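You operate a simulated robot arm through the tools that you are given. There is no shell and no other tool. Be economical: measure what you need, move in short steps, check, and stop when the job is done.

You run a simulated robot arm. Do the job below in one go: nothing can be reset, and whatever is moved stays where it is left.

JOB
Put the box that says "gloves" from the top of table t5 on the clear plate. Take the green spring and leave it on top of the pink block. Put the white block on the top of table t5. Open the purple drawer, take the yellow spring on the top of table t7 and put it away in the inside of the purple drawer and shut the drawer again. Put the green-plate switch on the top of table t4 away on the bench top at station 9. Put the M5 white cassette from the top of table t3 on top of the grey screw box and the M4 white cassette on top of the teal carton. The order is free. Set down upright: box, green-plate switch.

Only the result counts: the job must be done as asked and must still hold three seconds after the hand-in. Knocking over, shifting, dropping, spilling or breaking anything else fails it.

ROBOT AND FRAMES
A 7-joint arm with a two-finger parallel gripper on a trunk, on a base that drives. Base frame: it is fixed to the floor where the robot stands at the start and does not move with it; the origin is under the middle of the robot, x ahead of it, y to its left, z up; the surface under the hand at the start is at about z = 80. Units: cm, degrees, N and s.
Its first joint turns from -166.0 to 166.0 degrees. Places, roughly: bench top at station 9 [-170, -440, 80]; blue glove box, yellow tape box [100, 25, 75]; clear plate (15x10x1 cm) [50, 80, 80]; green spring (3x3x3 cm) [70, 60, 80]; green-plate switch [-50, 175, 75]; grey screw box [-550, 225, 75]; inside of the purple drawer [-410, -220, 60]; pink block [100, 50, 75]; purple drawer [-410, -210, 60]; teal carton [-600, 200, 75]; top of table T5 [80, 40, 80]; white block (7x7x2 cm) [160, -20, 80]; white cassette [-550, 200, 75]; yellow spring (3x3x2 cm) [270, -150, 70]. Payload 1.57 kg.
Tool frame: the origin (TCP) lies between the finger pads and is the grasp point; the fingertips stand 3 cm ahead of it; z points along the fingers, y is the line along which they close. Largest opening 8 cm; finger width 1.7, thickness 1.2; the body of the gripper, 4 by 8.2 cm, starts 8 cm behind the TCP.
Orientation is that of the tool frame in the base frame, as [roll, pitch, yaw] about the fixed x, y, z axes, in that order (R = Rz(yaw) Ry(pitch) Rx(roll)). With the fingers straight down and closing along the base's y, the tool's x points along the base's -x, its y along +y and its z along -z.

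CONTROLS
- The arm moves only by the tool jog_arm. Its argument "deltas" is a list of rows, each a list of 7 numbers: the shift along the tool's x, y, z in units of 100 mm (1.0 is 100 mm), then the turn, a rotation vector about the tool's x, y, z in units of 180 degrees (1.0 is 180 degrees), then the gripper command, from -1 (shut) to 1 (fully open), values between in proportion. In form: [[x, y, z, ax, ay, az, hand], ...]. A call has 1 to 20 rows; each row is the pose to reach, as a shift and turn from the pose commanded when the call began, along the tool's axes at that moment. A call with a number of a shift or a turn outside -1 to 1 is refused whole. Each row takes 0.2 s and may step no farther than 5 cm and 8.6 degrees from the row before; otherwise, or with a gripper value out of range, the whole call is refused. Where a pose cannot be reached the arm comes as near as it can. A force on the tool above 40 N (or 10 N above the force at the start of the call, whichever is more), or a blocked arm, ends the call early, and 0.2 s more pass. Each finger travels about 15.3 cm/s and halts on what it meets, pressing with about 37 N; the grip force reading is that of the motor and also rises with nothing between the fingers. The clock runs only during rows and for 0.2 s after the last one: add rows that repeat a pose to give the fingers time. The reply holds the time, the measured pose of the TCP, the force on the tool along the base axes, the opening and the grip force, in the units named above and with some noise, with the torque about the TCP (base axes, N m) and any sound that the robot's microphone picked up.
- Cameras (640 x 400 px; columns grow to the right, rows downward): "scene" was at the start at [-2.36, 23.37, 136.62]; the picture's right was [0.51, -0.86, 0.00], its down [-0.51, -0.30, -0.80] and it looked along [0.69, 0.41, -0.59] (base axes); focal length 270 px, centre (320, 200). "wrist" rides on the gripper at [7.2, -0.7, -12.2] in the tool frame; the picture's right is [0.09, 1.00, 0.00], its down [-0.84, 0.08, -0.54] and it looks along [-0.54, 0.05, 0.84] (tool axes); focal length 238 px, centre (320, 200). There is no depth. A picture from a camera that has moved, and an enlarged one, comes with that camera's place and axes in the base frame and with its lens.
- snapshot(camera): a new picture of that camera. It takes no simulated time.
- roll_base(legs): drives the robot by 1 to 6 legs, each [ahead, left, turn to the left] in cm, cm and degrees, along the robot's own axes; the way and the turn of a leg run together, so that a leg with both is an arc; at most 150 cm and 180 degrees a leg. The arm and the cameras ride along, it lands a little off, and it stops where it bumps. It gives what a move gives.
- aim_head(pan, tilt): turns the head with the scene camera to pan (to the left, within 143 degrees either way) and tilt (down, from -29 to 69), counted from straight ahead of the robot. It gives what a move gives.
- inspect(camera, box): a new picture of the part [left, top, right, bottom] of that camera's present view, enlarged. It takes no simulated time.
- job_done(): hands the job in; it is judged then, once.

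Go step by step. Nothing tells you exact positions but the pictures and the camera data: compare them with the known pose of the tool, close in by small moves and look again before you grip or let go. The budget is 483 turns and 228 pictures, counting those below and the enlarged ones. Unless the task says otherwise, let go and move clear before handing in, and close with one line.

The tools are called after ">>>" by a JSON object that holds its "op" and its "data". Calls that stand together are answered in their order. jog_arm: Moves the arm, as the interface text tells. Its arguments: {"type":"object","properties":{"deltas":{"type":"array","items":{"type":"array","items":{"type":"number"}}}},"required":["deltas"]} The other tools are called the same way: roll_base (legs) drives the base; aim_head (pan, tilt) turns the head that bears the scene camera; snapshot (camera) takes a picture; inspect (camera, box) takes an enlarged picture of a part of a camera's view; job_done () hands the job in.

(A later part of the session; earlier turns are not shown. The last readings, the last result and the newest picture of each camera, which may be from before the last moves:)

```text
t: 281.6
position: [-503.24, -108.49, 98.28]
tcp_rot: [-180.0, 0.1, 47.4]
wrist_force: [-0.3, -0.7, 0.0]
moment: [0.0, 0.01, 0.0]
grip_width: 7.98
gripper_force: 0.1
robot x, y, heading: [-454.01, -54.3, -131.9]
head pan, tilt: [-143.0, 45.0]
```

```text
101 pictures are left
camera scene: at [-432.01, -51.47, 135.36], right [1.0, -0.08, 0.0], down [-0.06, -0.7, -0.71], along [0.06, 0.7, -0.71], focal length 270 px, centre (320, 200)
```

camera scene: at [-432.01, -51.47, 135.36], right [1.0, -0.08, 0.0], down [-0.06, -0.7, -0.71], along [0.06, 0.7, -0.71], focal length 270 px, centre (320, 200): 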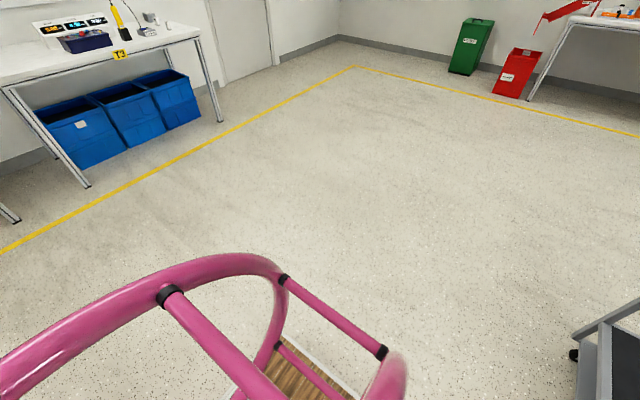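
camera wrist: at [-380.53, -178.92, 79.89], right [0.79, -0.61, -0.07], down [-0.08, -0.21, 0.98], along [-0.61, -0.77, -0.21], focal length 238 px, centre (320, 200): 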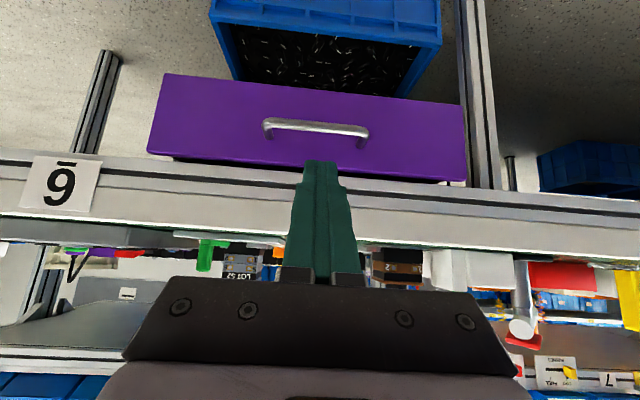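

>>> {"op": "roll_base", "data": {"legs": [[0, 0, -89.4], [130, 0, 0], [0, -115, 0]]}}

>>> {"op": "aim_head", "data": {"pan": 0, "tilt": 30}}

>>> {"op": "snapshot", "data": {"camera": "scene"}}

>>> {"op": "snapshot", "data": {"camera": "wrist"}}

```text
t: 297.3
position: [-530.69, 165.47, 98.22]
tcp_rot: [179.9, 0.0, -41.9]
wrist_force: [-0.1, 0.5, 0.5]
moment: [0.01, 0.01, -0.01]
grip_width: 8.01
gripper_force: 0.1
robot x, y, heading: [-475.7, 116.17, 139.3]
head pan, tilt: [-143.0, 45.0]
```

```text
t: 299.6
position: [-530.64, 165.56, 98.09]
tcp_rot: [180.0, 0.1, -42.0]
wrist_force: [0.3, -0.7, -0.3]
moment: [-0.01, -0.03, 0.03]
grip_width: 7.99
gripper_force: 0.0
robot x, y, heading: [-475.91, 116.41, 139.0]
head pan, tilt: [0.0, 30.0]
```

```text
100 pictures are left
camera scene: at [-487.47, 101.6, 137.62], right [0.66, 0.75, 0.0], down [0.38, -0.33, -0.87], along [-0.65, 0.57, -0.5], focal length 270 px, centre (320, 200)
```

scene: 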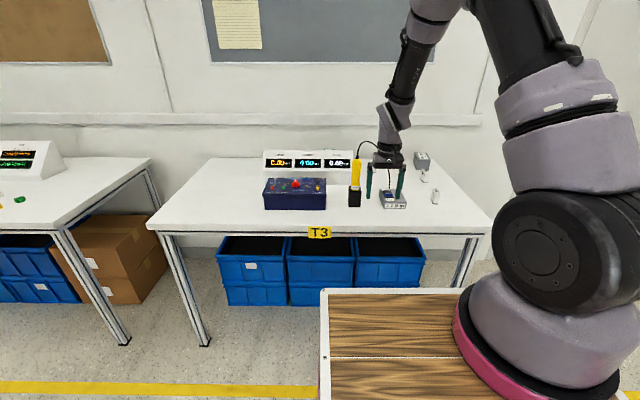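

```text
99 pictures are left
camera wrist: at [-524.81, 161.1, 110.46], right [-0.6, -0.8, 0.0], down [-0.67, 0.5, 0.54], along [-0.44, 0.33, -0.84], focal length 238 px, centre (320, 200)
```

wrist: 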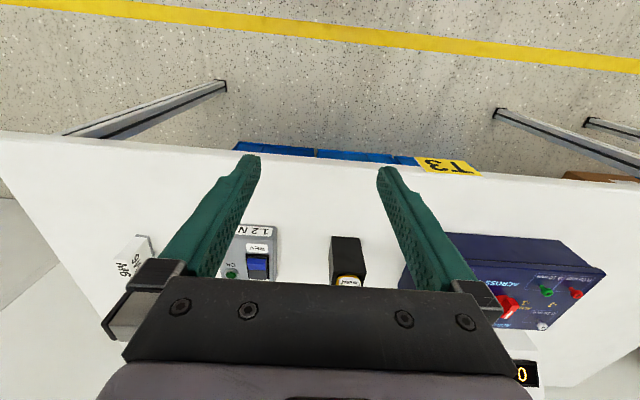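

>>> {"op": "inspect", "data": {"camera": "scene", "box": [240, 130, 460, 240]}}

```text
2.91 times, centred on (350, 185) of scene
camera zoom: at [-487.47, 101.6, 137.62], right [0.66, 0.75, 0.0], down [0.38, -0.33, -0.87], along [-0.65, 0.57, -0.5], focal length 785 px, centre (233, 244)
```

zoom: 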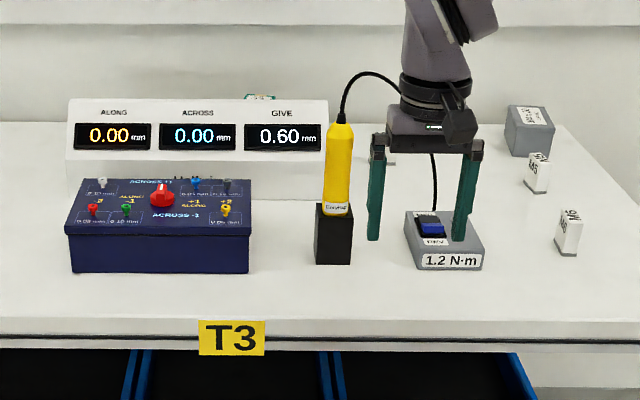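

Two small white cassettes stand at the right of T3, with the grey box behind them and something teal behind the display. I'll raise the arm and move in.

>>> {"op": "jog_arm", "data": {"deltas": [[0.2, 0, -0.4, 0, 0, 0, 1], [0.4, 0, -0.8, 0, 0, 0, 1], [0.6, 0, -1, 0, 0, 0, 1]]}}

>>> {"op": "jog_arm", "data": {"deltas": [[0, 0, -0.4, 0, 0, 0, 1], [0, 0, -0.8, 0, 0, 0, 1], [0, 0, -1, 0, 0, 0, 1]]}}

>>> {"op": "roll_base", "data": {"legs": [[0, -30, 0], [28, 0, 0]]}}

>>> {"op": "snapshot", "data": {"camera": "wrist"}}

>>> {"op": "snapshot", "data": {"camera": "scene"}}

```text
t: 300.4
position: [-526.22, 161.52, 108.11]
tcp_rot: [-180.0, 0.2, -42.0]
wrist_force: [-0.4, -0.2, -0.5]
moment: [-0.04, -0.02, -0.01]
grip_width: 8.01
gripper_force: 0.0
robot x, y, heading: [-475.83, 116.61, 139.1]
head pan, tilt: [0.0, 30.0]
```

```text
t: 301.1
position: [-526.19, 161.41, 118.13]
tcp_rot: [-179.9, 0.1, -42.0]
wrist_force: [-0.2, 0.1, -0.4]
moment: [-0.01, -0.03, -0.01]
grip_width: 8.0
gripper_force: 0.1
robot x, y, heading: [-475.89, 116.57, 138.7]
head pan, tilt: [0.0, 30.0]
```

```text
t: 304.8
position: [-527.89, 202.76, 118.1]
tcp_rot: [180.0, 0.1, -41.9]
wrist_force: [-0.7, -0.1, -0.1]
moment: [-0.02, 0.03, -0.04]
grip_width: 7.98
gripper_force: 0.1
robot x, y, heading: [-477.58, 157.92, 139.1]
head pan, tilt: [0.0, 30.0]
```

```text
97 pictures are left
camera wrist: at [-521.99, 198.34, 130.41], right [-0.6, -0.8, 0.0], down [-0.67, 0.5, 0.54], along [-0.44, 0.32, -0.84], focal length 238 px, centre (320, 200)
```

wrist: 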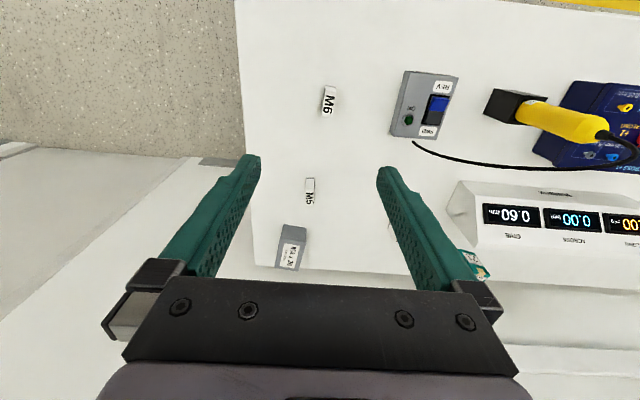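

```text
96 pictures are left
camera scene: at [-489.05, 142.96, 137.62], right [0.66, 0.76, 0.0], down [0.38, -0.33, -0.87], along [-0.65, 0.57, -0.5], focal length 270 px, centre (320, 200)
```

scene: 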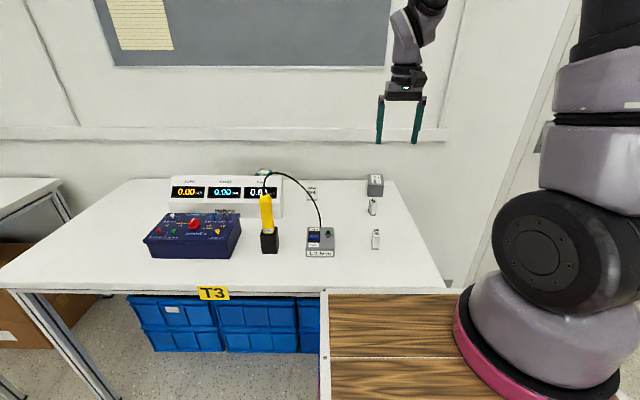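

>>> {"op": "inspect", "data": {"camera": "scene", "box": [240, 150, 400, 250]}}

>>> {"op": "inspect", "data": {"camera": "wrist", "box": [240, 70, 500, 290]}}

```text
4.00 times, centred on (320, 200) of scene
camera zoom: at [-489.05, 142.96, 137.62], right [0.66, 0.76, 0.0], down [0.38, -0.33, -0.87], along [-0.65, 0.57, -0.5], focal length 1079 px, centre (320, 200)
```

zoom: 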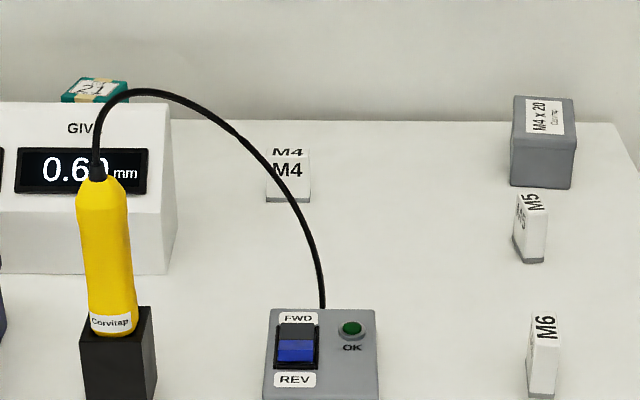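

```text
1.82 times, centred on (370, 180) of wrist
camera zoom: at [-521.99, 198.34, 130.41], right [-0.6, -0.8, 0.0], down [-0.67, 0.5, 0.54], along [-0.44, 0.32, -0.84], focal length 433 px, centre (229, 236)
```

zoom: 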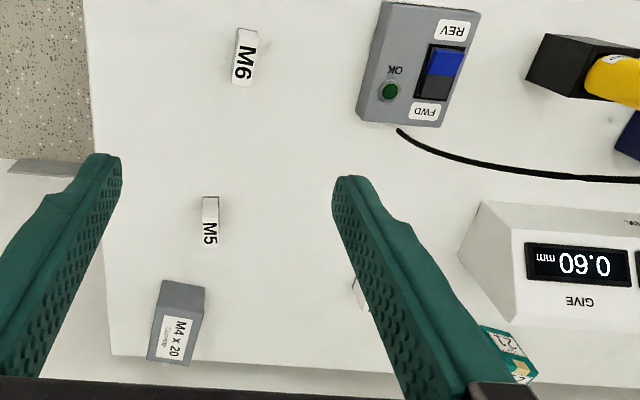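

M5 stands at about (-544,218), M4 near (-567,207); the grey screw box is behind M5 and the teal carton behind the display. I'll approach M5 first.

>>> {"op": "jog_arm", "data": {"deltas": [[-0.4, 0, 0.1, 0, 0, 0, 1], [-0.8, 0, 0.3, 0, 0, 0, 1], [-1, -0.08, 0.6, 0, 0, 0, 1]]}}

>>> {"op": "jog_arm", "data": {"deltas": [[-0.4, 0, 0.1, 0, 0, 0, 1], [-0.8, 0, 0.4, 0, 0, 0, 1], [-0.8, 0, 0.7, 0, 0, 0, 1]]}}

>>> {"op": "snapshot", "data": {"camera": "wrist"}}

>>> {"op": "inspect", "data": {"camera": "wrist", "box": [240, 100, 440, 260]}}

```text
t: 305.6
position: [-534.67, 210.06, 112.15]
tcp_rot: [180.0, 0.1, -41.9]
wrist_force: [-0.3, -0.7, 0.1]
moment: [0.04, 0.0, -0.01]
grip_width: 7.98
gripper_force: 0.1
robot x, y, heading: [-477.69, 157.59, 139.0]
head pan, tilt: [0.0, 30.0]
```

```text
t: 306.4
position: [-540.82, 215.42, 105.16]
tcp_rot: [-180.0, 0.1, -41.9]
wrist_force: [0.5, -0.2, 0.1]
moment: [-0.02, -0.01, -0.04]
grip_width: 8.02
gripper_force: 0.0
robot x, y, heading: [-477.68, 157.84, 139.0]
head pan, tilt: [0.0, 30.0]
```

```text
93 pictures are left
camera wrist: at [-534.97, 210.94, 117.44], right [-0.6, -0.8, 0.0], down [-0.67, 0.5, 0.54], along [-0.44, 0.33, -0.84], focal length 238 px, centre (320, 200)
```

wrist: 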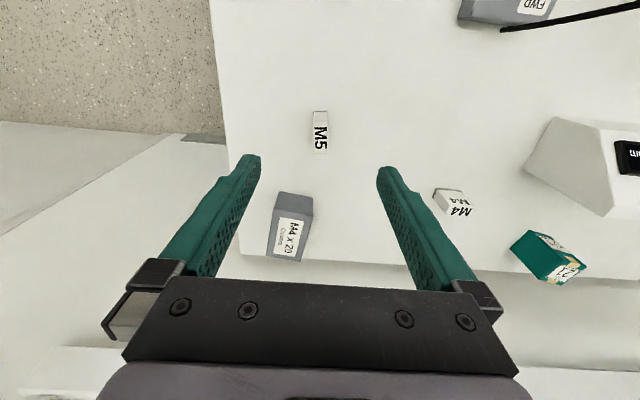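

```text
2.50 times, centred on (340, 180) of wrist
camera zoom: at [-534.97, 210.94, 117.44], right [-0.6, -0.8, 0.0], down [-0.67, 0.5, 0.54], along [-0.44, 0.33, -0.84], focal length 596 px, centre (270, 250)
```

zoom: 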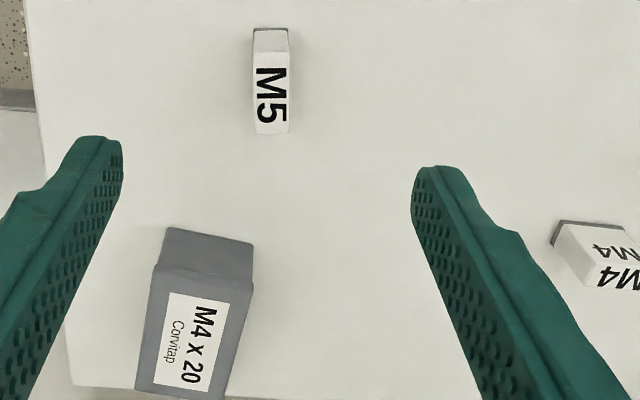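

>>> {"op": "jog_arm", "data": {"deltas": [[-0.2, 0.02, 0.3, 0, 0, -0.028, 0.2], [-0.32, 0.024, 0.7, 0, 0, -0.028, 0.2], [-0.32, 0.024, 1, 0, 0, -0.028, 0.2]]}}

>>> {"op": "inspect", "data": {"camera": "wrist", "box": [220, 60, 420, 220]}}

```text
t: 307.2
position: [-543.27, 217.4, 95.14]
tcp_rot: [-179.9, 0.1, -36.8]
wrist_force: [-0.4, 0.0, -0.4]
moment: [0.03, 0.03, -0.02]
grip_width: 4.81
gripper_force: 0.1
robot x, y, heading: [-477.52, 158.02, 139.0]
head pan, tilt: [0.0, 30.0]
```

```text
2.50 times, centred on (320, 140) of wrist
camera zoom: at [-537.1, 213.52, 107.54], right [-0.52, -0.85, 0.0], down [-0.72, 0.44, 0.54], along [-0.46, 0.29, -0.84], focal length 596 px, centre (320, 350)
```

zoom: 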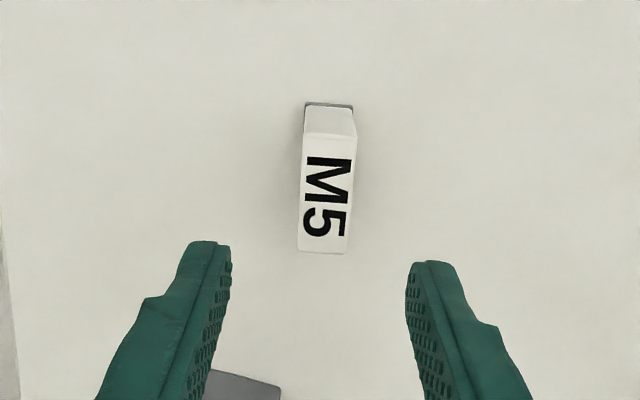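

>>> {"op": "jog_arm", "data": {"deltas": [[0, 0.015, 0.4, 0, 0, 0, 0.2], [0, 0.015, 0.7, 0, 0, 0, 0.2], [0, 0.015, 0.9, 0, 0, 0, 0.2], [0, 0.015, 1, 0, 0, 0, 0.2]]}}

>>> {"op": "inspect", "data": {"camera": "wrist", "box": [220, 80, 420, 240]}}

```text
t: 308.2
position: [-543.36, 217.48, 85.12]
tcp_rot: [-179.8, 0.1, -36.9]
wrist_force: [1.0, 0.0, 0.7]
moment: [0.0, -0.02, 0.01]
grip_width: 4.83
gripper_force: 0.0
robot x, y, heading: [-477.58, 158.07, 139.0]
head pan, tilt: [0.0, 30.0]
```

```text
2.50 times, centred on (320, 160) of wrist
camera zoom: at [-537.21, 213.4, 97.46], right [-0.52, -0.85, 0.0], down [-0.72, 0.44, 0.54], along [-0.46, 0.29, -0.84], focal length 596 px, centre (320, 300)
```

zoom: 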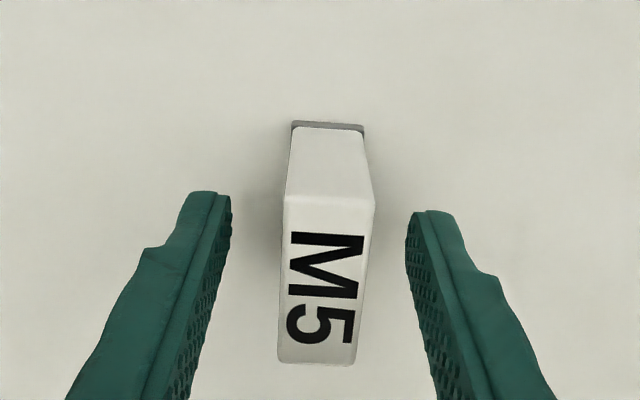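

>>> {"op": "jog_arm", "data": {"deltas": [[0, 0, 0.08, 0, 0, 0, 0.2], [0, 0, 0.08, 0, 0, 0, -1], [0, 0, 0.08, 0, 0, 0, -1], [0, 0, 0.08, 0, 0, 0, -1], [0, 0, 0.08, 0, 0, 0, -1]]}}

>>> {"op": "jog_arm", "data": {"deltas": [[0, 0, -0.3, 0, 0, 0, -1], [0, 0, -0.7, 0, 0, 0, -1], [0, 0, -1, 0, 0, 0, -1]]}}

>>> {"op": "snapshot", "data": {"camera": "wrist"}}

```text
t: 309.4
position: [-543.5, 217.34, 84.36]
tcp_rot: [-179.9, 0.1, -36.9]
wrist_force: [0.3, -0.4, -0.4]
moment: [-0.02, 0.02, 0.01]
grip_width: 1.95
gripper_force: 33.5
robot x, y, heading: [-477.49, 158.12, 139.0]
head pan, tilt: [0.0, 30.0]
```

```text
t: 310.2
position: [-543.53, 217.32, 94.35]
tcp_rot: [-180.0, 0.1, -36.8]
wrist_force: [-0.4, -0.5, -1.8]
moment: [0.01, -0.01, 0.0]
grip_width: 1.95
gripper_force: 33.5
robot x, y, heading: [-477.75, 157.65, 139.0]
head pan, tilt: [0.0, 30.0]
```

```text
89 pictures are left
camera wrist: at [-537.2, 213.44, 106.71], right [-0.52, -0.85, 0.0], down [-0.72, 0.44, 0.54], along [-0.46, 0.28, -0.84], focal length 238 px, centre (320, 200)
```

wrist: 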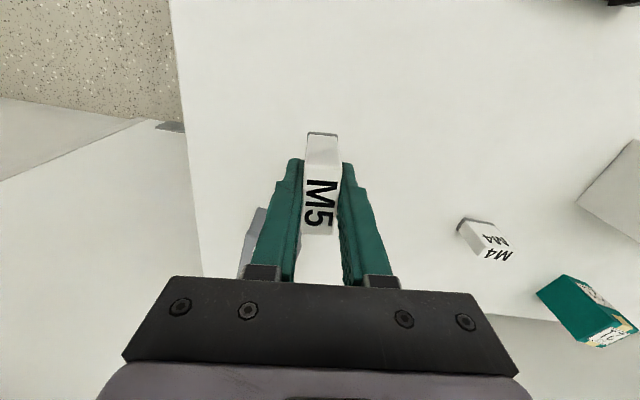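

M5 is held. The grey box top is near z 85 and just out of reach, so I'll drive forward 10 cm and look again.

>>> {"op": "jog_arm", "data": {"deltas": [[0, 0, -0.4, 0, 0, 0, -1], [0, 0, -0.6, 0, 0, 0, -1]]}}

>>> {"op": "roll_base", "data": {"legs": [[10, 0, 0]]}}

>>> {"op": "snapshot", "data": {"camera": "wrist"}}

```text
t: 310.8
position: [-543.43, 217.44, 100.26]
tcp_rot: [-179.8, 0.0, -36.8]
wrist_force: [-0.3, -0.1, -1.5]
moment: [0.0, 0.02, 0.01]
grip_width: 1.96
gripper_force: 33.8
robot x, y, heading: [-477.63, 157.7, 138.6]
head pan, tilt: [0.0, 30.0]
```

```text
t: 311.9
position: [-550.92, 223.95, 100.34]
tcp_rot: [-179.9, 0.1, -36.8]
wrist_force: [-0.3, -0.1, -1.4]
moment: [0.0, 0.01, -0.02]
grip_width: 1.94
gripper_force: 33.2
robot x, y, heading: [-485.06, 164.6, 139.0]
head pan, tilt: [0.0, 30.0]
```

```text
88 pictures are left
camera wrist: at [-544.78, 220.05, 112.68], right [-0.52, -0.85, 0.0], down [-0.72, 0.44, 0.54], along [-0.46, 0.28, -0.84], focal length 238 px, centre (320, 200)
```

wrist: 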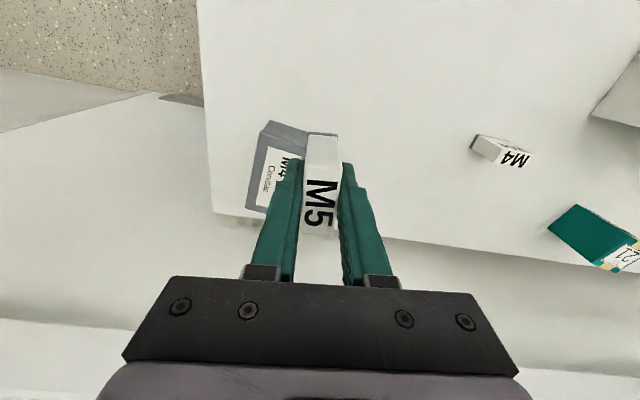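

>>> {"op": "jog_arm", "data": {"deltas": [[-0.3, -0.2, 0.1, 0, 0, 0.03, -1], [-0.6, -0.4, 0.3, 0, 0, 0.067, -1], [-0.75, -0.53, 0.6, 0, 0, 0.067, -1], [-0.75, -0.53, 0.7, 0, 0, 0.067, -1]]}}

>>> {"op": "snapshot", "data": {"camera": "wrist"}}

>>> {"op": "inspect", "data": {"camera": "scene", "box": [260, 110, 460, 230]}}

```text
t: 312.9
position: [-553.79, 232.82, 93.4]
tcp_rot: [-179.9, 0.1, -48.8]
wrist_force: [-0.4, 0.8, -1.1]
moment: [0.01, 0.02, 0.04]
grip_width: 1.95
gripper_force: 33.1
robot x, y, heading: [-484.98, 164.64, 139.0]
head pan, tilt: [0.0, 30.0]
```

```text
87 pictures are left
camera wrist: at [-548.51, 227.65, 105.73], right [-0.69, -0.72, 0.0], down [-0.61, 0.58, 0.54], along [-0.39, 0.38, -0.84], focal length 238 px, centre (320, 200)
```

wrist: 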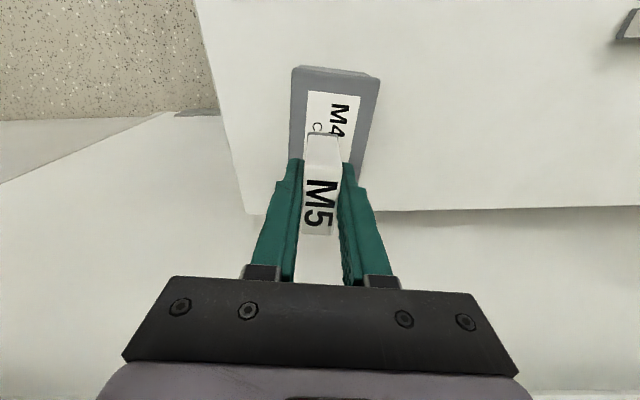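

```text
3.20 times, centred on (360, 170) of scene
camera zoom: at [-496.64, 149.54, 137.62], right [0.66, 0.76, 0.0], down [0.38, -0.33, -0.87], along [-0.65, 0.57, -0.5], focal length 863 px, centre (192, 296)
```

zoom: 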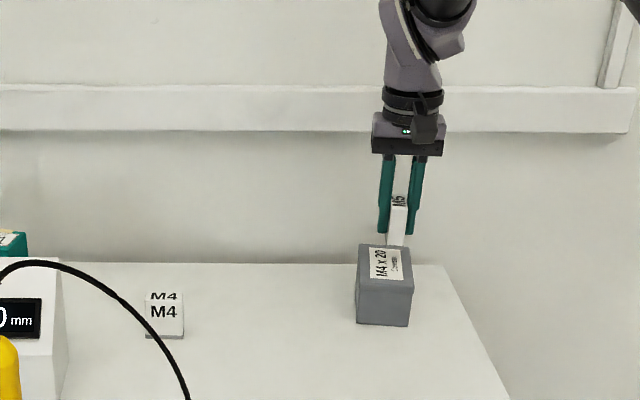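

>>> {"op": "jog_arm", "data": {"deltas": [[0.05, 0.06, 0.1, 0, 0, 0, -1], [0.05, 0.06, 0.2, 0, 0, 0, -1], [0.05, 0.06, 0.26, 0, 0, 0, -1], [0.05, 0.06, 0.29, 0, 0, 0, -1], [0.05, 0.06, 0.32, 0, 0, 0, -1], [0.05, 0.06, 0.35, 0, 0, 0, -1], [0.05, 0.06, 0.38, 0, 0, 0, -1]]}}

>>> {"op": "inspect", "data": {"camera": "wrist", "box": [220, 40, 420, 200]}}

```text
t: 314.5
position: [-553.97, 232.1, 89.85]
tcp_rot: [-179.9, 0.4, -49.0]
wrist_force: [1.9, 2.8, 35.0]
moment: [0.13, 0.06, -0.01]
grip_width: 1.96
gripper_force: 33.8
robot x, y, heading: [-485.17, 164.31, 139.2]
head pan, tilt: [0.0, 30.0]
```

```text
2.50 times, centred on (320, 120) of wrist
camera zoom: at [-548.65, 226.89, 102.23], right [-0.69, -0.72, 0.0], down [-0.61, 0.58, 0.55], along [-0.4, 0.38, -0.84], focal length 596 px, centre (320, 400)
```

zoom: 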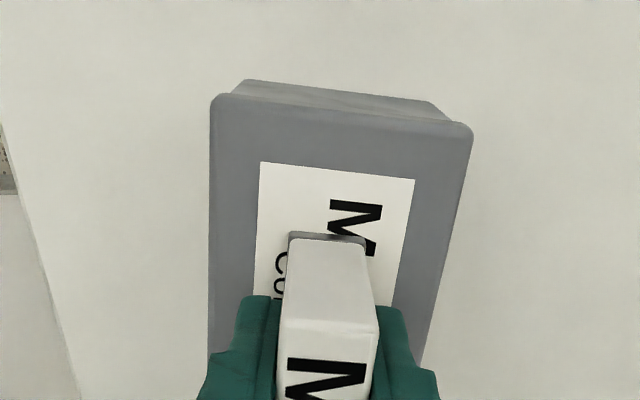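

M5 sits on the grey box. I'll release and rise.

>>> {"op": "jog_arm", "data": {"deltas": [[0, 0, -0.02, 0, 0, 0, -1], [0, 0, -0.02, 0, 0, 0, -0.4], [0, 0, -0.02, 0, 0, 0, -0.2], [0, 0, -0.02, 0, 0, 0, -0.2]]}}

>>> {"op": "jog_arm", "data": {"deltas": [[0, 0, -0.3, 0, 0, 0, -0.2], [0, 0, -0.7, 0, 0, 0, 0], [0, 0, -1, 0, 0, 0, 0.2]]}}

>>> {"op": "snapshot", "data": {"camera": "wrist"}}

```text
t: 315.5
position: [-553.91, 231.89, 89.79]
tcp_rot: [-180.0, 0.0, -49.0]
wrist_force: [-0.4, 0.0, 0.2]
moment: [0.03, -0.02, -0.03]
grip_width: 3.23
gripper_force: 0.0
robot x, y, heading: [-485.17, 164.61, 138.9]
head pan, tilt: [0.0, 30.0]
```

```text
t: 316.3
position: [-553.97, 231.93, 99.69]
tcp_rot: [-179.8, 0.2, -48.9]
wrist_force: [0.4, 0.3, -0.3]
moment: [-0.07, -0.01, -0.01]
grip_width: 4.81
gripper_force: 0.0
robot x, y, heading: [-485.19, 164.4, 139.2]
head pan, tilt: [0.0, 30.0]
```

```text
84 pictures are left
camera wrist: at [-548.7, 226.84, 112.07], right [-0.69, -0.72, 0.0], down [-0.61, 0.58, 0.54], along [-0.39, 0.38, -0.84], focal length 238 px, centre (320, 200)
```

wrist: 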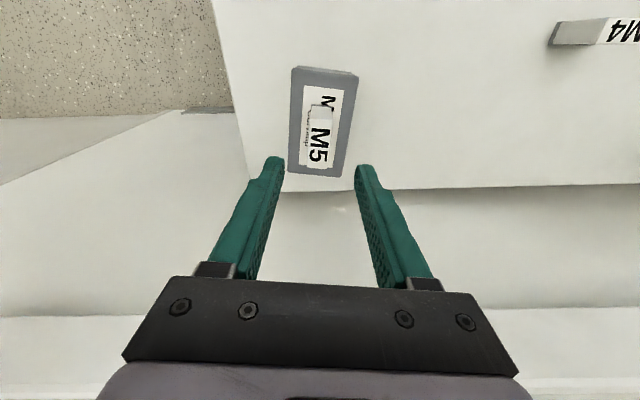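

M5 is on the grey box. Now M4: I'll raise, drive left 30 cm and look.

>>> {"op": "jog_arm", "data": {"deltas": [[0.2, 0, -0.4, 0, 0, -0.04, 0.2], [0.4, 0, -0.8, 0, 0, -0.056, 0.2], [0.5, 0, -1, 0, 0, -0.056, 1]]}}

>>> {"op": "roll_base", "data": {"legs": [[0, 28, 0], [1.5, 0, 0]]}}

>>> {"op": "snapshot", "data": {"camera": "wrist"}}

>>> {"op": "inspect", "data": {"camera": "wrist", "box": [220, 60, 480, 280]}}

```text
t: 317.1
position: [-550.74, 228.06, 109.63]
tcp_rot: [-179.9, 0.1, -38.9]
wrist_force: [-1.4, -0.5, 0.4]
moment: [0.04, -0.02, 0.0]
grip_width: 8.0
gripper_force: 0.1
robot x, y, heading: [-485.09, 164.63, 139.1]
head pan, tilt: [0.0, 30.0]
```

```text
t: 319.4
position: [-570.62, 207.48, 109.84]
tcp_rot: [-179.9, 0.1, -38.4]
wrist_force: [0.5, -0.5, 0.1]
moment: [0.0, -0.02, 0.04]
grip_width: 8.01
gripper_force: 0.1
robot x, y, heading: [-504.6, 144.37, 139.5]
head pan, tilt: [0.0, 30.0]
```

```text
83 pictures are left
camera wrist: at [-564.49, 203.39, 122.04], right [-0.55, -0.84, 0.0], down [-0.7, 0.46, 0.54], along [-0.45, 0.3, -0.84], focal length 238 px, centre (320, 200)
```

wrist: 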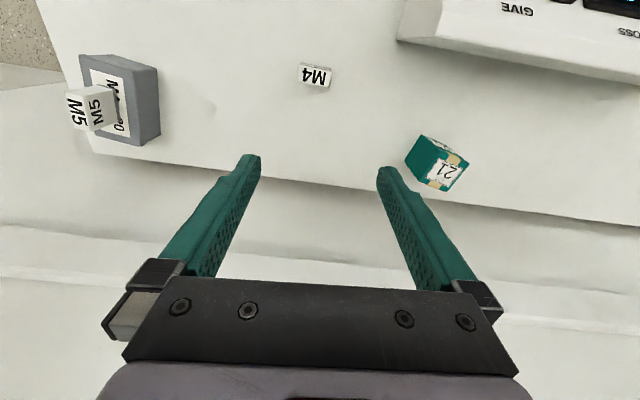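

```text
1.82 times, centred on (350, 170) of wrist
camera zoom: at [-564.49, 203.39, 122.04], right [-0.55, -0.84, 0.0], down [-0.7, 0.46, 0.54], along [-0.45, 0.3, -0.84], focal length 433 px, centre (266, 254)
```

zoom: 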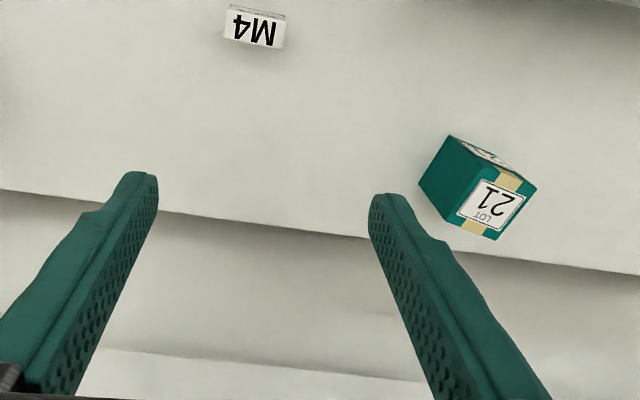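

>>> {"op": "jog_arm", "data": {"deltas": [[0.2, -0.06, 0, 0, 0, -0.045, 0.2], [0.38, -0.125, 0, 0, 0, -0.09, 0.2], [0.38, -0.125, 0.2, 0, 0, -0.135, 0.2], [0.38, -0.125, 0.4, 0, 0, -0.18, 0.2], [0.38, -0.125, 0.6, 0, 0, -0.225, 0.2], [0.38, -0.125, 0.8, 0, 0, -0.27, 0.2], [0.38, -0.125, 1, 0, 0, -0.315, 0.2], [0.38, -0.125, 1, 0, 0, -0.36, 0.2], [0.38, -0.125, 1, 0, 0, -0.405, 0.2], [0.38, -0.125, 1, 0, 0, -0.45, 0.2], [0.38, -0.125, 1, 0, 0, -0.475, 0.2]]}}

>>> {"op": "snapshot", "data": {"camera": "wrist"}}

>>> {"op": "inspect", "data": {"camera": "wrist", "box": [240, 80, 400, 200]}}

```text
t: 321.9
position: [-566.76, 206.06, 99.68]
tcp_rot: [-179.9, -0.1, 47.2]
wrist_force: [-0.4, 0.1, 0.4]
moment: [0.0, 0.0, 0.01]
grip_width: 4.81
gripper_force: 0.1
robot x, y, heading: [-504.68, 144.18, 139.1]
head pan, tilt: [0.0, 30.0]
```

```text
81 pictures are left
camera wrist: at [-562.4, 211.66, 112.04], right [0.79, -0.61, 0.0], down [-0.51, -0.67, 0.54], along [-0.33, -0.43, -0.84], focal length 238 px, centre (320, 200)
```

wrist: 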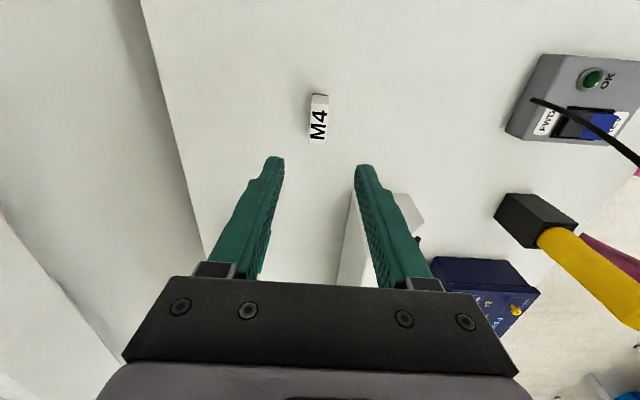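

```text
3.33 times, centred on (320, 140) of wrist
camera zoom: at [-562.4, 211.66, 112.04], right [0.79, -0.61, 0.0], down [-0.51, -0.67, 0.54], along [-0.33, -0.43, -0.84], focal length 794 px, centre (320, 400)
```

zoom: 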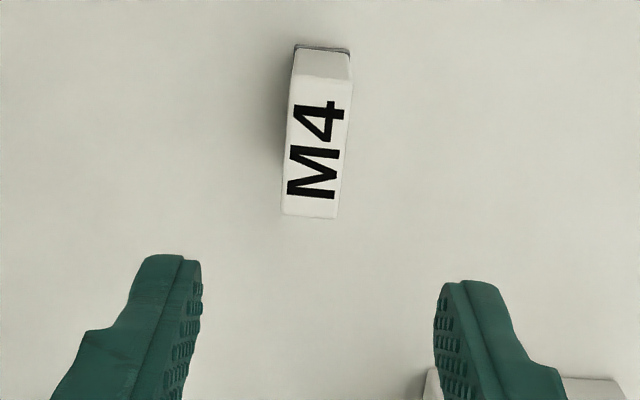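

>>> {"op": "jog_arm", "data": {"deltas": [[0, -0.017, 0.4, 0, 0, 0, 0.2], [0, -0.017, 0.8, 0, 0, 0, 0.2], [0, -0.017, 1, 0, 0, 0, 0.2]]}}

>>> {"op": "jog_arm", "data": {"deltas": [[0, 0, 0.3, 0, 0, 0, 0.2], [0, 0, 0.53, 0, 0, 0, 0.2], [0, 0, 0.53, 0, 0, 0, -1], [0, 0, 0.53, 0, 0, 0, -1], [0, 0, 0.53, 0, 0, 0, -1], [0, 0, 0.53, 0, 0, 0, -1]]}}

>>> {"op": "jog_arm", "data": {"deltas": [[0, 0, -0.3, 0, 0, 0, -1], [0, 0, -0.7, 0, 0, 0, -1], [0, 0, -1, 0, 0, 0, -1]]}}

>>> {"op": "snapshot", "data": {"camera": "wrist"}}

```text
t: 322.6
position: [-567.03, 206.22, 89.71]
tcp_rot: [-179.8, -0.1, 47.0]
wrist_force: [-0.1, -0.4, 0.9]
moment: [-0.01, 0.02, 0.01]
grip_width: 4.82
gripper_force: 0.1
robot x, y, heading: [-504.43, 144.27, 139.2]
head pan, tilt: [0.0, 30.0]
```

```text
t: 324.1
position: [-566.97, 206.26, 84.34]
tcp_rot: [-180.0, 0.0, 47.0]
wrist_force: [-0.2, 0.0, 0.1]
moment: [0.01, 0.01, -0.01]
grip_width: 1.97
gripper_force: 33.6
robot x, y, heading: [-504.3, 144.38, 139.1]
head pan, tilt: [0.0, 30.0]
```

```text
t: 324.9
position: [-566.96, 206.23, 94.27]
tcp_rot: [-179.9, -0.1, 47.0]
wrist_force: [-0.5, -0.5, -1.7]
moment: [-0.01, -0.01, 0.0]
grip_width: 1.94
gripper_force: 33.5
robot x, y, heading: [-504.37, 144.41, 139.5]
head pan, tilt: [0.0, 30.0]
```

```text
79 pictures are left
camera wrist: at [-562.58, 211.78, 106.69], right [0.79, -0.61, 0.0], down [-0.51, -0.67, 0.54], along [-0.33, -0.43, -0.84], focal length 238 px, centre (320, 200)
```

wrist: 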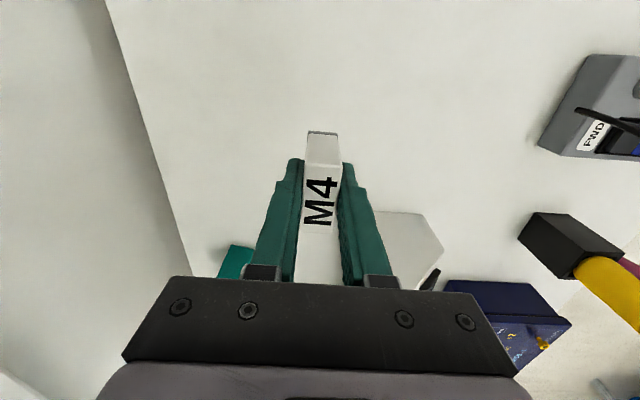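

M4 is held. The teal carton's top is at about (-588,196, z 89.5). I'll lift above the display, shift left, and come over it.

>>> {"op": "jog_arm", "data": {"deltas": [[0, 0, -0.4, 0, 0, 0, -1], [0, 0, -0.8, 0, 0, 0, -1], [0, 0, -1, 0, 0, 0, -1]]}}

>>> {"op": "roll_base", "data": {"legs": [[0, 15, 0], [2, 0, 0]]}}

>>> {"op": "snapshot", "data": {"camera": "wrist"}}

>>> {"op": "snapshot", "data": {"camera": "scene"}}

```text
t: 325.6
position: [-566.98, 206.18, 104.34]
tcp_rot: [-179.9, 0.1, 47.1]
wrist_force: [-0.4, -0.8, -1.3]
moment: [0.01, -0.04, -0.04]
grip_width: 1.96
gripper_force: 34.0
robot x, y, heading: [-504.25, 144.34, 139.4]
head pan, tilt: [0.0, 30.0]
```

```text
t: 327.4
position: [-578.33, 196.09, 104.22]
tcp_rot: [-179.9, 0.0, 47.0]
wrist_force: [0.0, 0.1, -1.7]
moment: [0.03, -0.01, -0.01]
grip_width: 1.94
gripper_force: 33.6
robot x, y, heading: [-516.09, 133.71, 139.6]
head pan, tilt: [0.0, 30.0]
```

```text
78 pictures are left
camera wrist: at [-573.87, 201.7, 116.69], right [0.79, -0.61, 0.0], down [-0.51, -0.67, 0.54], along [-0.33, -0.43, -0.84], focal length 238 px, centre (320, 200)
```

wrist: 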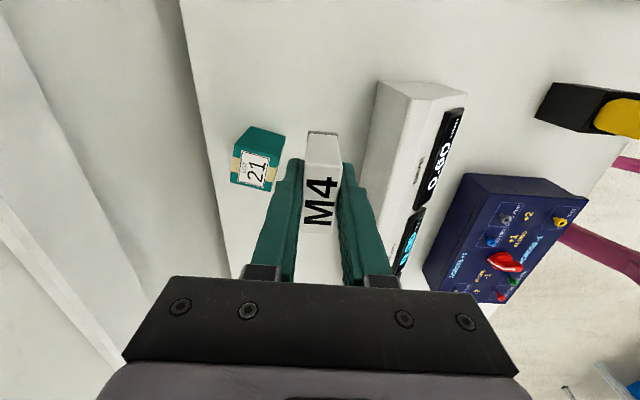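

```text
77 pictures are left
camera scene: at [-527.41, 119.08, 137.62], right [0.65, 0.76, 0.0], down [0.38, -0.33, -0.87], along [-0.66, 0.56, -0.5], focal length 270 px, centre (320, 200)
```

scene: 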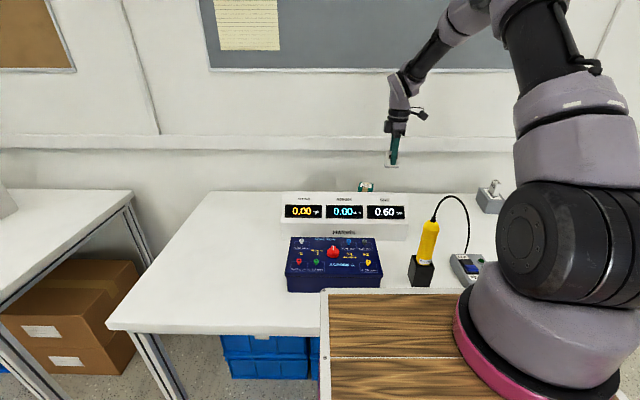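

>>> {"op": "inspect", "data": {"camera": "wrist", "box": [200, 100, 360, 220]}}

```text
3.33 times, centred on (280, 160) of wrist
camera zoom: at [-573.87, 201.7, 116.69], right [0.79, -0.61, 0.0], down [-0.51, -0.67, 0.54], along [-0.33, -0.43, -0.84], focal length 794 px, centre (453, 333)
```

zoom: 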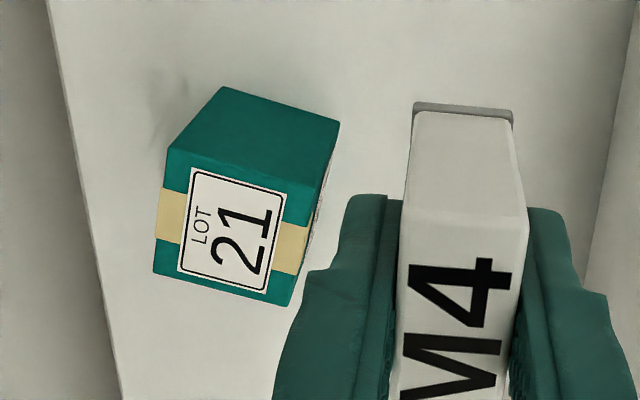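

>>> {"op": "jog_arm", "data": {"deltas": [[-0.3, -0.35, 0, 0, 0, 0.03, -1], [-0.6, -0.7, 0, 0, 0, 0.065, -1], [-0.74, -0.82, 0.2, 0, 0, 0.065, -1], [-0.74, -0.82, 0.6, 0, 0, 0.065, -1], [-0.74, -0.82, 0.8, 0, 0, 0.065, -1]]}}

>>> {"op": "inspect", "data": {"camera": "wrist", "box": [220, 40, 420, 200]}}

>>> {"op": "inspect", "data": {"camera": "scene", "box": [280, 90, 480, 220]}}

```text
t: 328.6
position: [-589.37, 196.25, 96.28]
tcp_rot: [-179.9, 0.0, 35.4]
wrist_force: [-0.2, 0.5, -1.4]
moment: [0.02, 0.02, 0.0]
grip_width: 1.95
gripper_force: 33.8
robot x, y, heading: [-515.95, 134.29, 139.3]
head pan, tilt: [0.0, 30.0]
```

```text
2.50 times, centred on (320, 120) of wrist
camera zoom: at [-583.92, 200.83, 108.69], right [0.65, -0.76, 0.0], down [-0.64, -0.55, 0.54], along [-0.41, -0.35, -0.84], focal length 596 px, centre (320, 400)
```

zoom: 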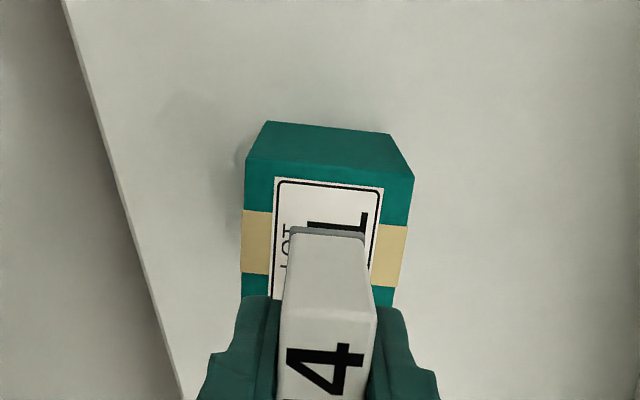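

```text
3.08 times, centred on (380, 155) of scene
camera zoom: at [-527.39, 119.06, 137.62], right [0.65, 0.76, 0.0], down [0.38, -0.33, -0.87], along [-0.66, 0.56, -0.5], focal length 830 px, centre (135, 338)
```

zoom: 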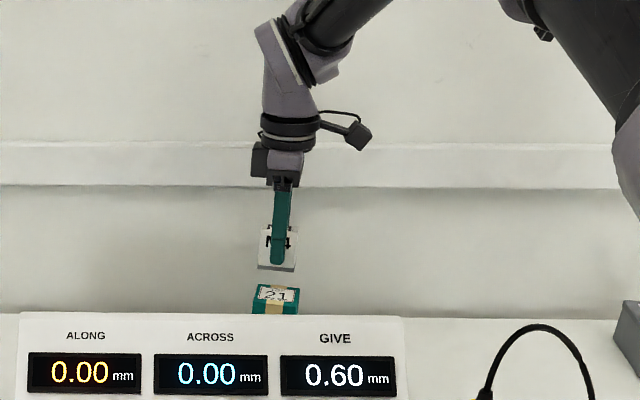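

>>> {"op": "jog_arm", "data": {"deltas": [[0, 0, 0.2, 0, 0, 0, -1], [0, 0, 0.32, 0, 0, 0, -1], [0, 0, 0.35, 0, 0, 0, -1], [0, 0, 0.38, 0, 0, 0, -1], [0, 0, 0.41, 0, 0, 0, -1], [0, 0, 0.44, 0, 0, 0, -1], [0, 0, 0.47, 0, 0, 0, -1], [0, 0, 0.5, 0, 0, 0, -1], [0, 0, 0.53, 0, 0, 0, -1]]}}

>>> {"op": "inspect", "data": {"camera": "wrist", "box": [220, 40, 420, 200]}}

```text
t: 330.6
position: [-589.49, 196.39, 91.28]
tcp_rot: [-179.7, 0.1, 35.3]
wrist_force: [-3.5, 1.5, 36.2]
moment: [0.0, 0.03, -0.04]
grip_width: 1.95
gripper_force: 33.6
robot x, y, heading: [-515.76, 133.83, 139.2]
head pan, tilt: [0.0, 30.0]
```

```text
2.50 times, centred on (320, 120) of wrist
camera zoom: at [-583.82, 200.84, 103.67], right [0.65, -0.76, -0.01], down [-0.64, -0.55, 0.54], along [-0.41, -0.35, -0.84], focal length 596 px, centre (320, 400)
```

zoom: 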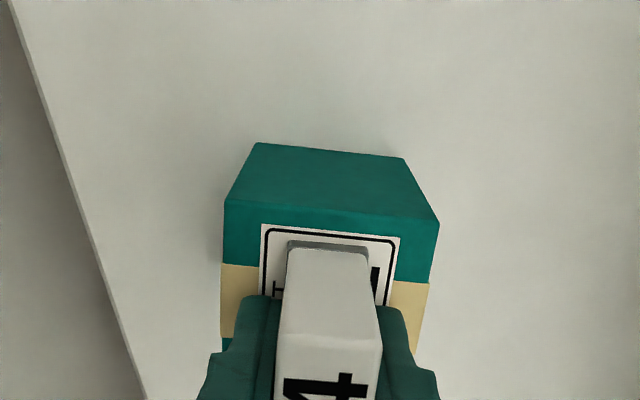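

M4 is on the teal carton. I'll release and rise.

>>> {"op": "jog_arm", "data": {"deltas": [[0, 0, -0.03, 0, 0, 0, -1], [0, 0, -0.03, 0, 0, 0, -0.4], [0, 0, -0.03, 0, 0, 0, -0.2], [0, 0, -0.03, 0, 0, 0, -0.2]]}}

>>> {"op": "jog_arm", "data": {"deltas": [[0, 0, -0.3, 0, 0, 0, -0.2], [0, 0, -0.7, 0, 0, 0, 0], [0, 0, -1, 0, 0, 0, 0.2]]}}

>>> {"op": "jog_arm", "data": {"deltas": [[0, 0, -0.4, 0, 0, 0, 0.2], [0, 0, -0.8, 0, 0, 0, 0.2], [0, 0, -1, 0, 0, 0, 0.2]]}}

>>> {"op": "snapshot", "data": {"camera": "wrist"}}

```text
t: 331.6
position: [-589.26, 196.37, 91.18]
tcp_rot: [-180.0, 0.0, 35.4]
wrist_force: [0.3, -1.6, 0.5]
moment: [0.0, -0.02, -0.03]
grip_width: 3.09
gripper_force: 0.0
robot x, y, heading: [-515.72, 134.26, 139.3]
head pan, tilt: [0.0, 30.0]
```

```text
t: 332.4
position: [-589.3, 196.25, 101.32]
tcp_rot: [-179.9, 0.0, 35.2]
wrist_force: [-0.7, 0.0, -0.1]
moment: [-0.02, -0.02, 0.0]
grip_width: 4.78
gripper_force: 0.0
robot x, y, heading: [-516.04, 134.29, 139.4]
head pan, tilt: [0.0, 30.0]
```

```text
t: 333.2
position: [-589.42, 196.32, 111.42]
tcp_rot: [180.0, 0.1, 35.3]
wrist_force: [-0.8, -0.7, 0.1]
moment: [0.0, 0.01, 0.02]
grip_width: 4.81
gripper_force: 0.1
robot x, y, heading: [-515.99, 134.36, 139.3]
head pan, tilt: [0.0, 30.0]
```

```text
72 pictures are left
camera wrist: at [-583.78, 200.85, 123.7], right [0.65, -0.76, 0.0], down [-0.64, -0.55, 0.54], along [-0.41, -0.35, -0.84], focal length 238 px, centre (320, 200)
```

wrist: 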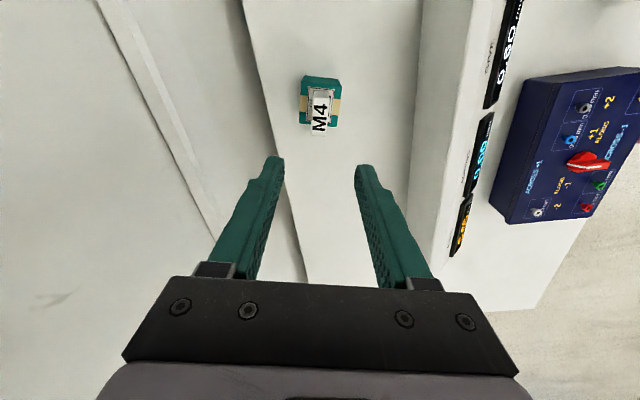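

M4 stands on the teal carton. Now the switch on T4: I'll retract, restore the hand yaw, and drive there.

>>> {"op": "jog_arm", "data": {"deltas": [[0.1, 0.4, -0.1, 0, 0, 0.045, 0.2], [0.2, 0.8, -0.3, 0, 0, 0.09, 0.2], [0.24, 0.97, -0.5, 0, 0, 0.135, 0.2], [0.24, 0.97, -0.5, 0, 0, 0.18, 0.2], [0.24, 0.97, -0.5, 0, 0, 0.225, 0.2], [0.24, 0.97, -0.5, 0, 0, 0.27, 0.2], [0.24, 0.97, -0.5, 0, 0, 0.315, 0.2], [0.24, 0.97, -0.5, 0, 0, 0.36, 0.2], [0.24, 0.97, -0.5, 0, 0, 0.405, 0.2], [0.24, 0.97, -0.5, 0, 0, 0.422, 1]]}}

>>> {"op": "jog_arm", "data": {"deltas": [[0.4, 0, 0, 0, 0, 0, 1], [0.8, 0, 0, 0, 0, 0, 1], [1, 0, 0, 0, 0, 0, 1]]}}

>>> {"op": "jog_arm", "data": {"deltas": [[0.4, 0, 0, 0, 0, 0, 1], [0.8, 0, 0, 0, 0, 0, 1], [1, 0, 0, 0, 0, 0, 1]]}}

>>> {"op": "roll_base", "data": {"legs": [[-60, 0, 0], [0, 0, -90.5]]}}

>>> {"op": "aim_head", "data": {"pan": -30, "tilt": 15}}

>>> {"op": "snapshot", "data": {"camera": "scene"}}

```text
t: 335.4
position: [-581.83, 189.78, 116.35]
tcp_rot: [-180.0, 0.1, -40.7]
wrist_force: [-0.4, -0.7, 0.1]
moment: [0.0, 0.04, 0.01]
grip_width: 8.01
gripper_force: 0.1
robot x, y, heading: [-515.94, 134.37, 139.4]
head pan, tilt: [0.0, 30.0]
```

```text
t: 336.2
position: [-574.13, 183.4, 116.32]
tcp_rot: [-180.0, 0.0, -40.8]
wrist_force: [0.1, -0.1, 0.9]
moment: [-0.01, -0.03, -0.02]
grip_width: 7.99
gripper_force: 0.1
robot x, y, heading: [-515.53, 134.03, 139.4]
head pan, tilt: [0.0, 30.0]
```

```text
t: 337.0
position: [-566.65, 176.7, 116.28]
tcp_rot: [180.0, 0.0, -40.7]
wrist_force: [-0.5, 0.9, 0.8]
moment: [-0.02, -0.02, 0.0]
grip_width: 8.0
gripper_force: 0.0
robot x, y, heading: [-516.26, 134.05, 139.1]
head pan, tilt: [0.0, 30.0]
```

```text
t: 344.3
position: [-426.98, 144.96, 116.34]
tcp_rot: [-179.9, 0.1, -131.7]
wrist_force: [0.2, 0.5, 0.3]
moment: [-0.04, 0.0, 0.01]
grip_width: 8.0
gripper_force: 0.0
robot x, y, heading: [-470.9, 94.91, 48.4]
head pan, tilt: [0.0, 30.0]
```

```text
t: 345.2
position: [-427.04, 144.93, 116.22]
tcp_rot: [180.0, 0.0, -131.7]
wrist_force: [-1.3, 0.6, -0.4]
moment: [0.01, 0.0, -0.01]
grip_width: 8.02
gripper_force: 0.1
robot x, y, heading: [-470.21, 95.05, 48.4]
head pan, tilt: [-30.0, 15.0]
```

```text
71 pictures are left
camera scene: at [-482.25, 102.96, 140.03], right [0.32, -0.95, 0.0], down [-0.25, -0.08, -0.97], along [0.92, 0.3, -0.26], focal length 270 px, centre (320, 200)
```

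scene: 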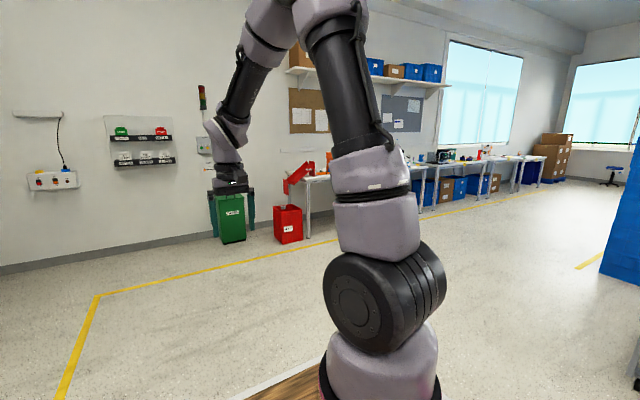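

>>> {"op": "roll_base", "data": {"legs": [[120, 0, 0], [80, 0, 0], [0, -140, 0], [0, -125, 0]]}}

>>> {"op": "aim_head", "data": {"pan": 0, "tilt": 22}}

>>> {"op": "snapshot", "data": {"camera": "scene"}}

```text
t: 367.6
position: [-98.04, 116.19, 116.15]
tcp_rot: [-180.0, 0.1, -132.5]
wrist_force: [-0.5, -0.4, 0.1]
moment: [-0.02, 0.02, 0.0]
grip_width: 8.02
gripper_force: 0.0
robot x, y, heading: [-142.06, 67.04, 47.7]
head pan, tilt: [-30.0, 15.0]
```

```text
t: 368.5
position: [-98.06, 116.24, 116.29]
tcp_rot: [-180.0, 0.1, -132.5]
wrist_force: [0.1, -0.3, 0.5]
moment: [-0.01, -0.02, 0.03]
grip_width: 8.0
gripper_force: 0.2
robot x, y, heading: [-142.27, 67.02, 47.5]
head pan, tilt: [0.0, 22.0]
```

```text
70 pictures are left
camera scene: at [-156.5, 79.17, 138.9], right [0.74, -0.68, 0.0], down [-0.25, -0.28, -0.93], along [0.63, 0.68, -0.37], focal length 270 px, centre (320, 200)
```

scene: 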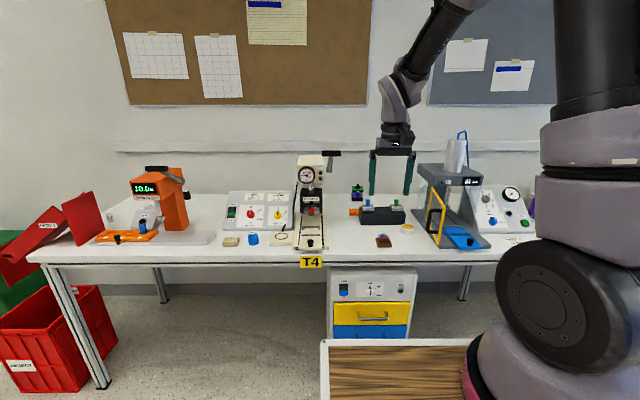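

>>> {"op": "inspect", "data": {"camera": "scene", "box": [330, 140, 550, 260]}}

```text
2.91 times, centred on (440, 200) of scene
camera zoom: at [-156.5, 79.17, 138.9], right [0.74, -0.68, 0.0], down [-0.25, -0.28, -0.93], along [0.63, 0.68, -0.37], focal length 785 px, centre (-29, 200)
```

zoom: 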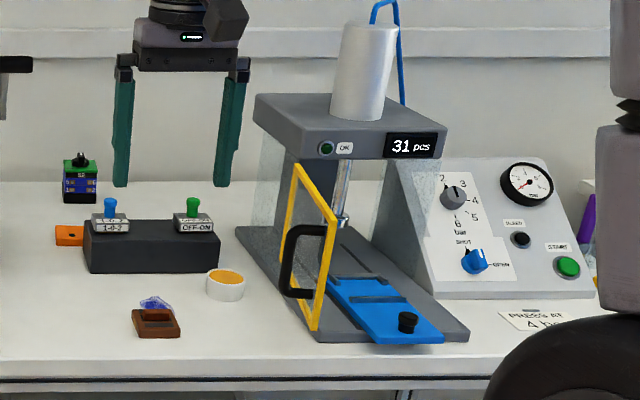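

The green-plate switch stands at the rear of T4 at about (-41,171). I'll line up and drive in along the free corridor between the two presses.

>>> {"op": "roll_base", "data": {"legs": [[0, -8, 1], [44, 0, 0]]}}

>>> {"op": "snapshot", "data": {"camera": "wrist"}}

>>> {"op": "snapshot", "data": {"camera": "scene"}}

```text
t: 371.8
position: [-63.61, 144.53, 116.29]
tcp_rot: [-180.0, 0.2, -131.5]
wrist_force: [-0.8, -1.0, -0.2]
moment: [-0.02, 0.01, 0.02]
grip_width: 7.99
gripper_force: 0.1
robot x, y, heading: [-107.01, 94.63, 48.5]
head pan, tilt: [0.0, 22.0]
```

```text
68 pictures are left
camera wrist: at [-67.84, 138.64, 128.57], right [-0.81, 0.59, 0.0], down [0.5, 0.68, 0.54], along [0.32, 0.44, -0.84], focal length 238 px, centre (320, 200)
```

wrist: 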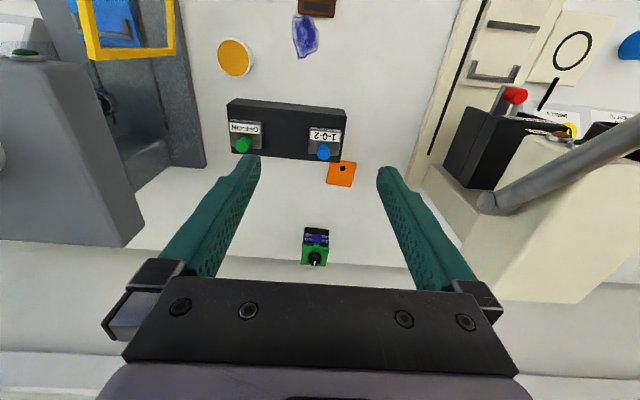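

```text
67 pictures are left
camera scene: at [-121.48, 106.52, 138.9], right [0.75, -0.66, 0.0], down [-0.25, -0.28, -0.93], along [0.61, 0.69, -0.37], focal length 270 px, centre (320, 200)
```

scene: 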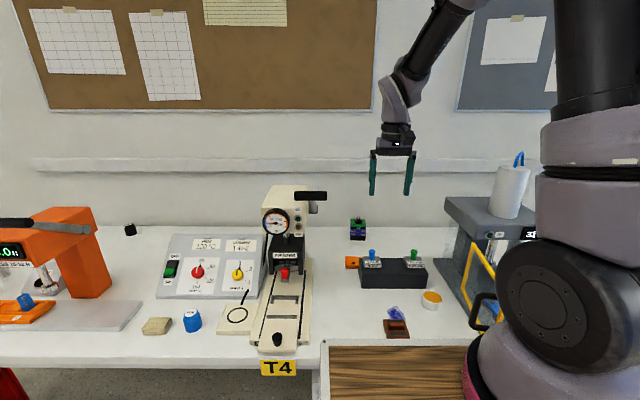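

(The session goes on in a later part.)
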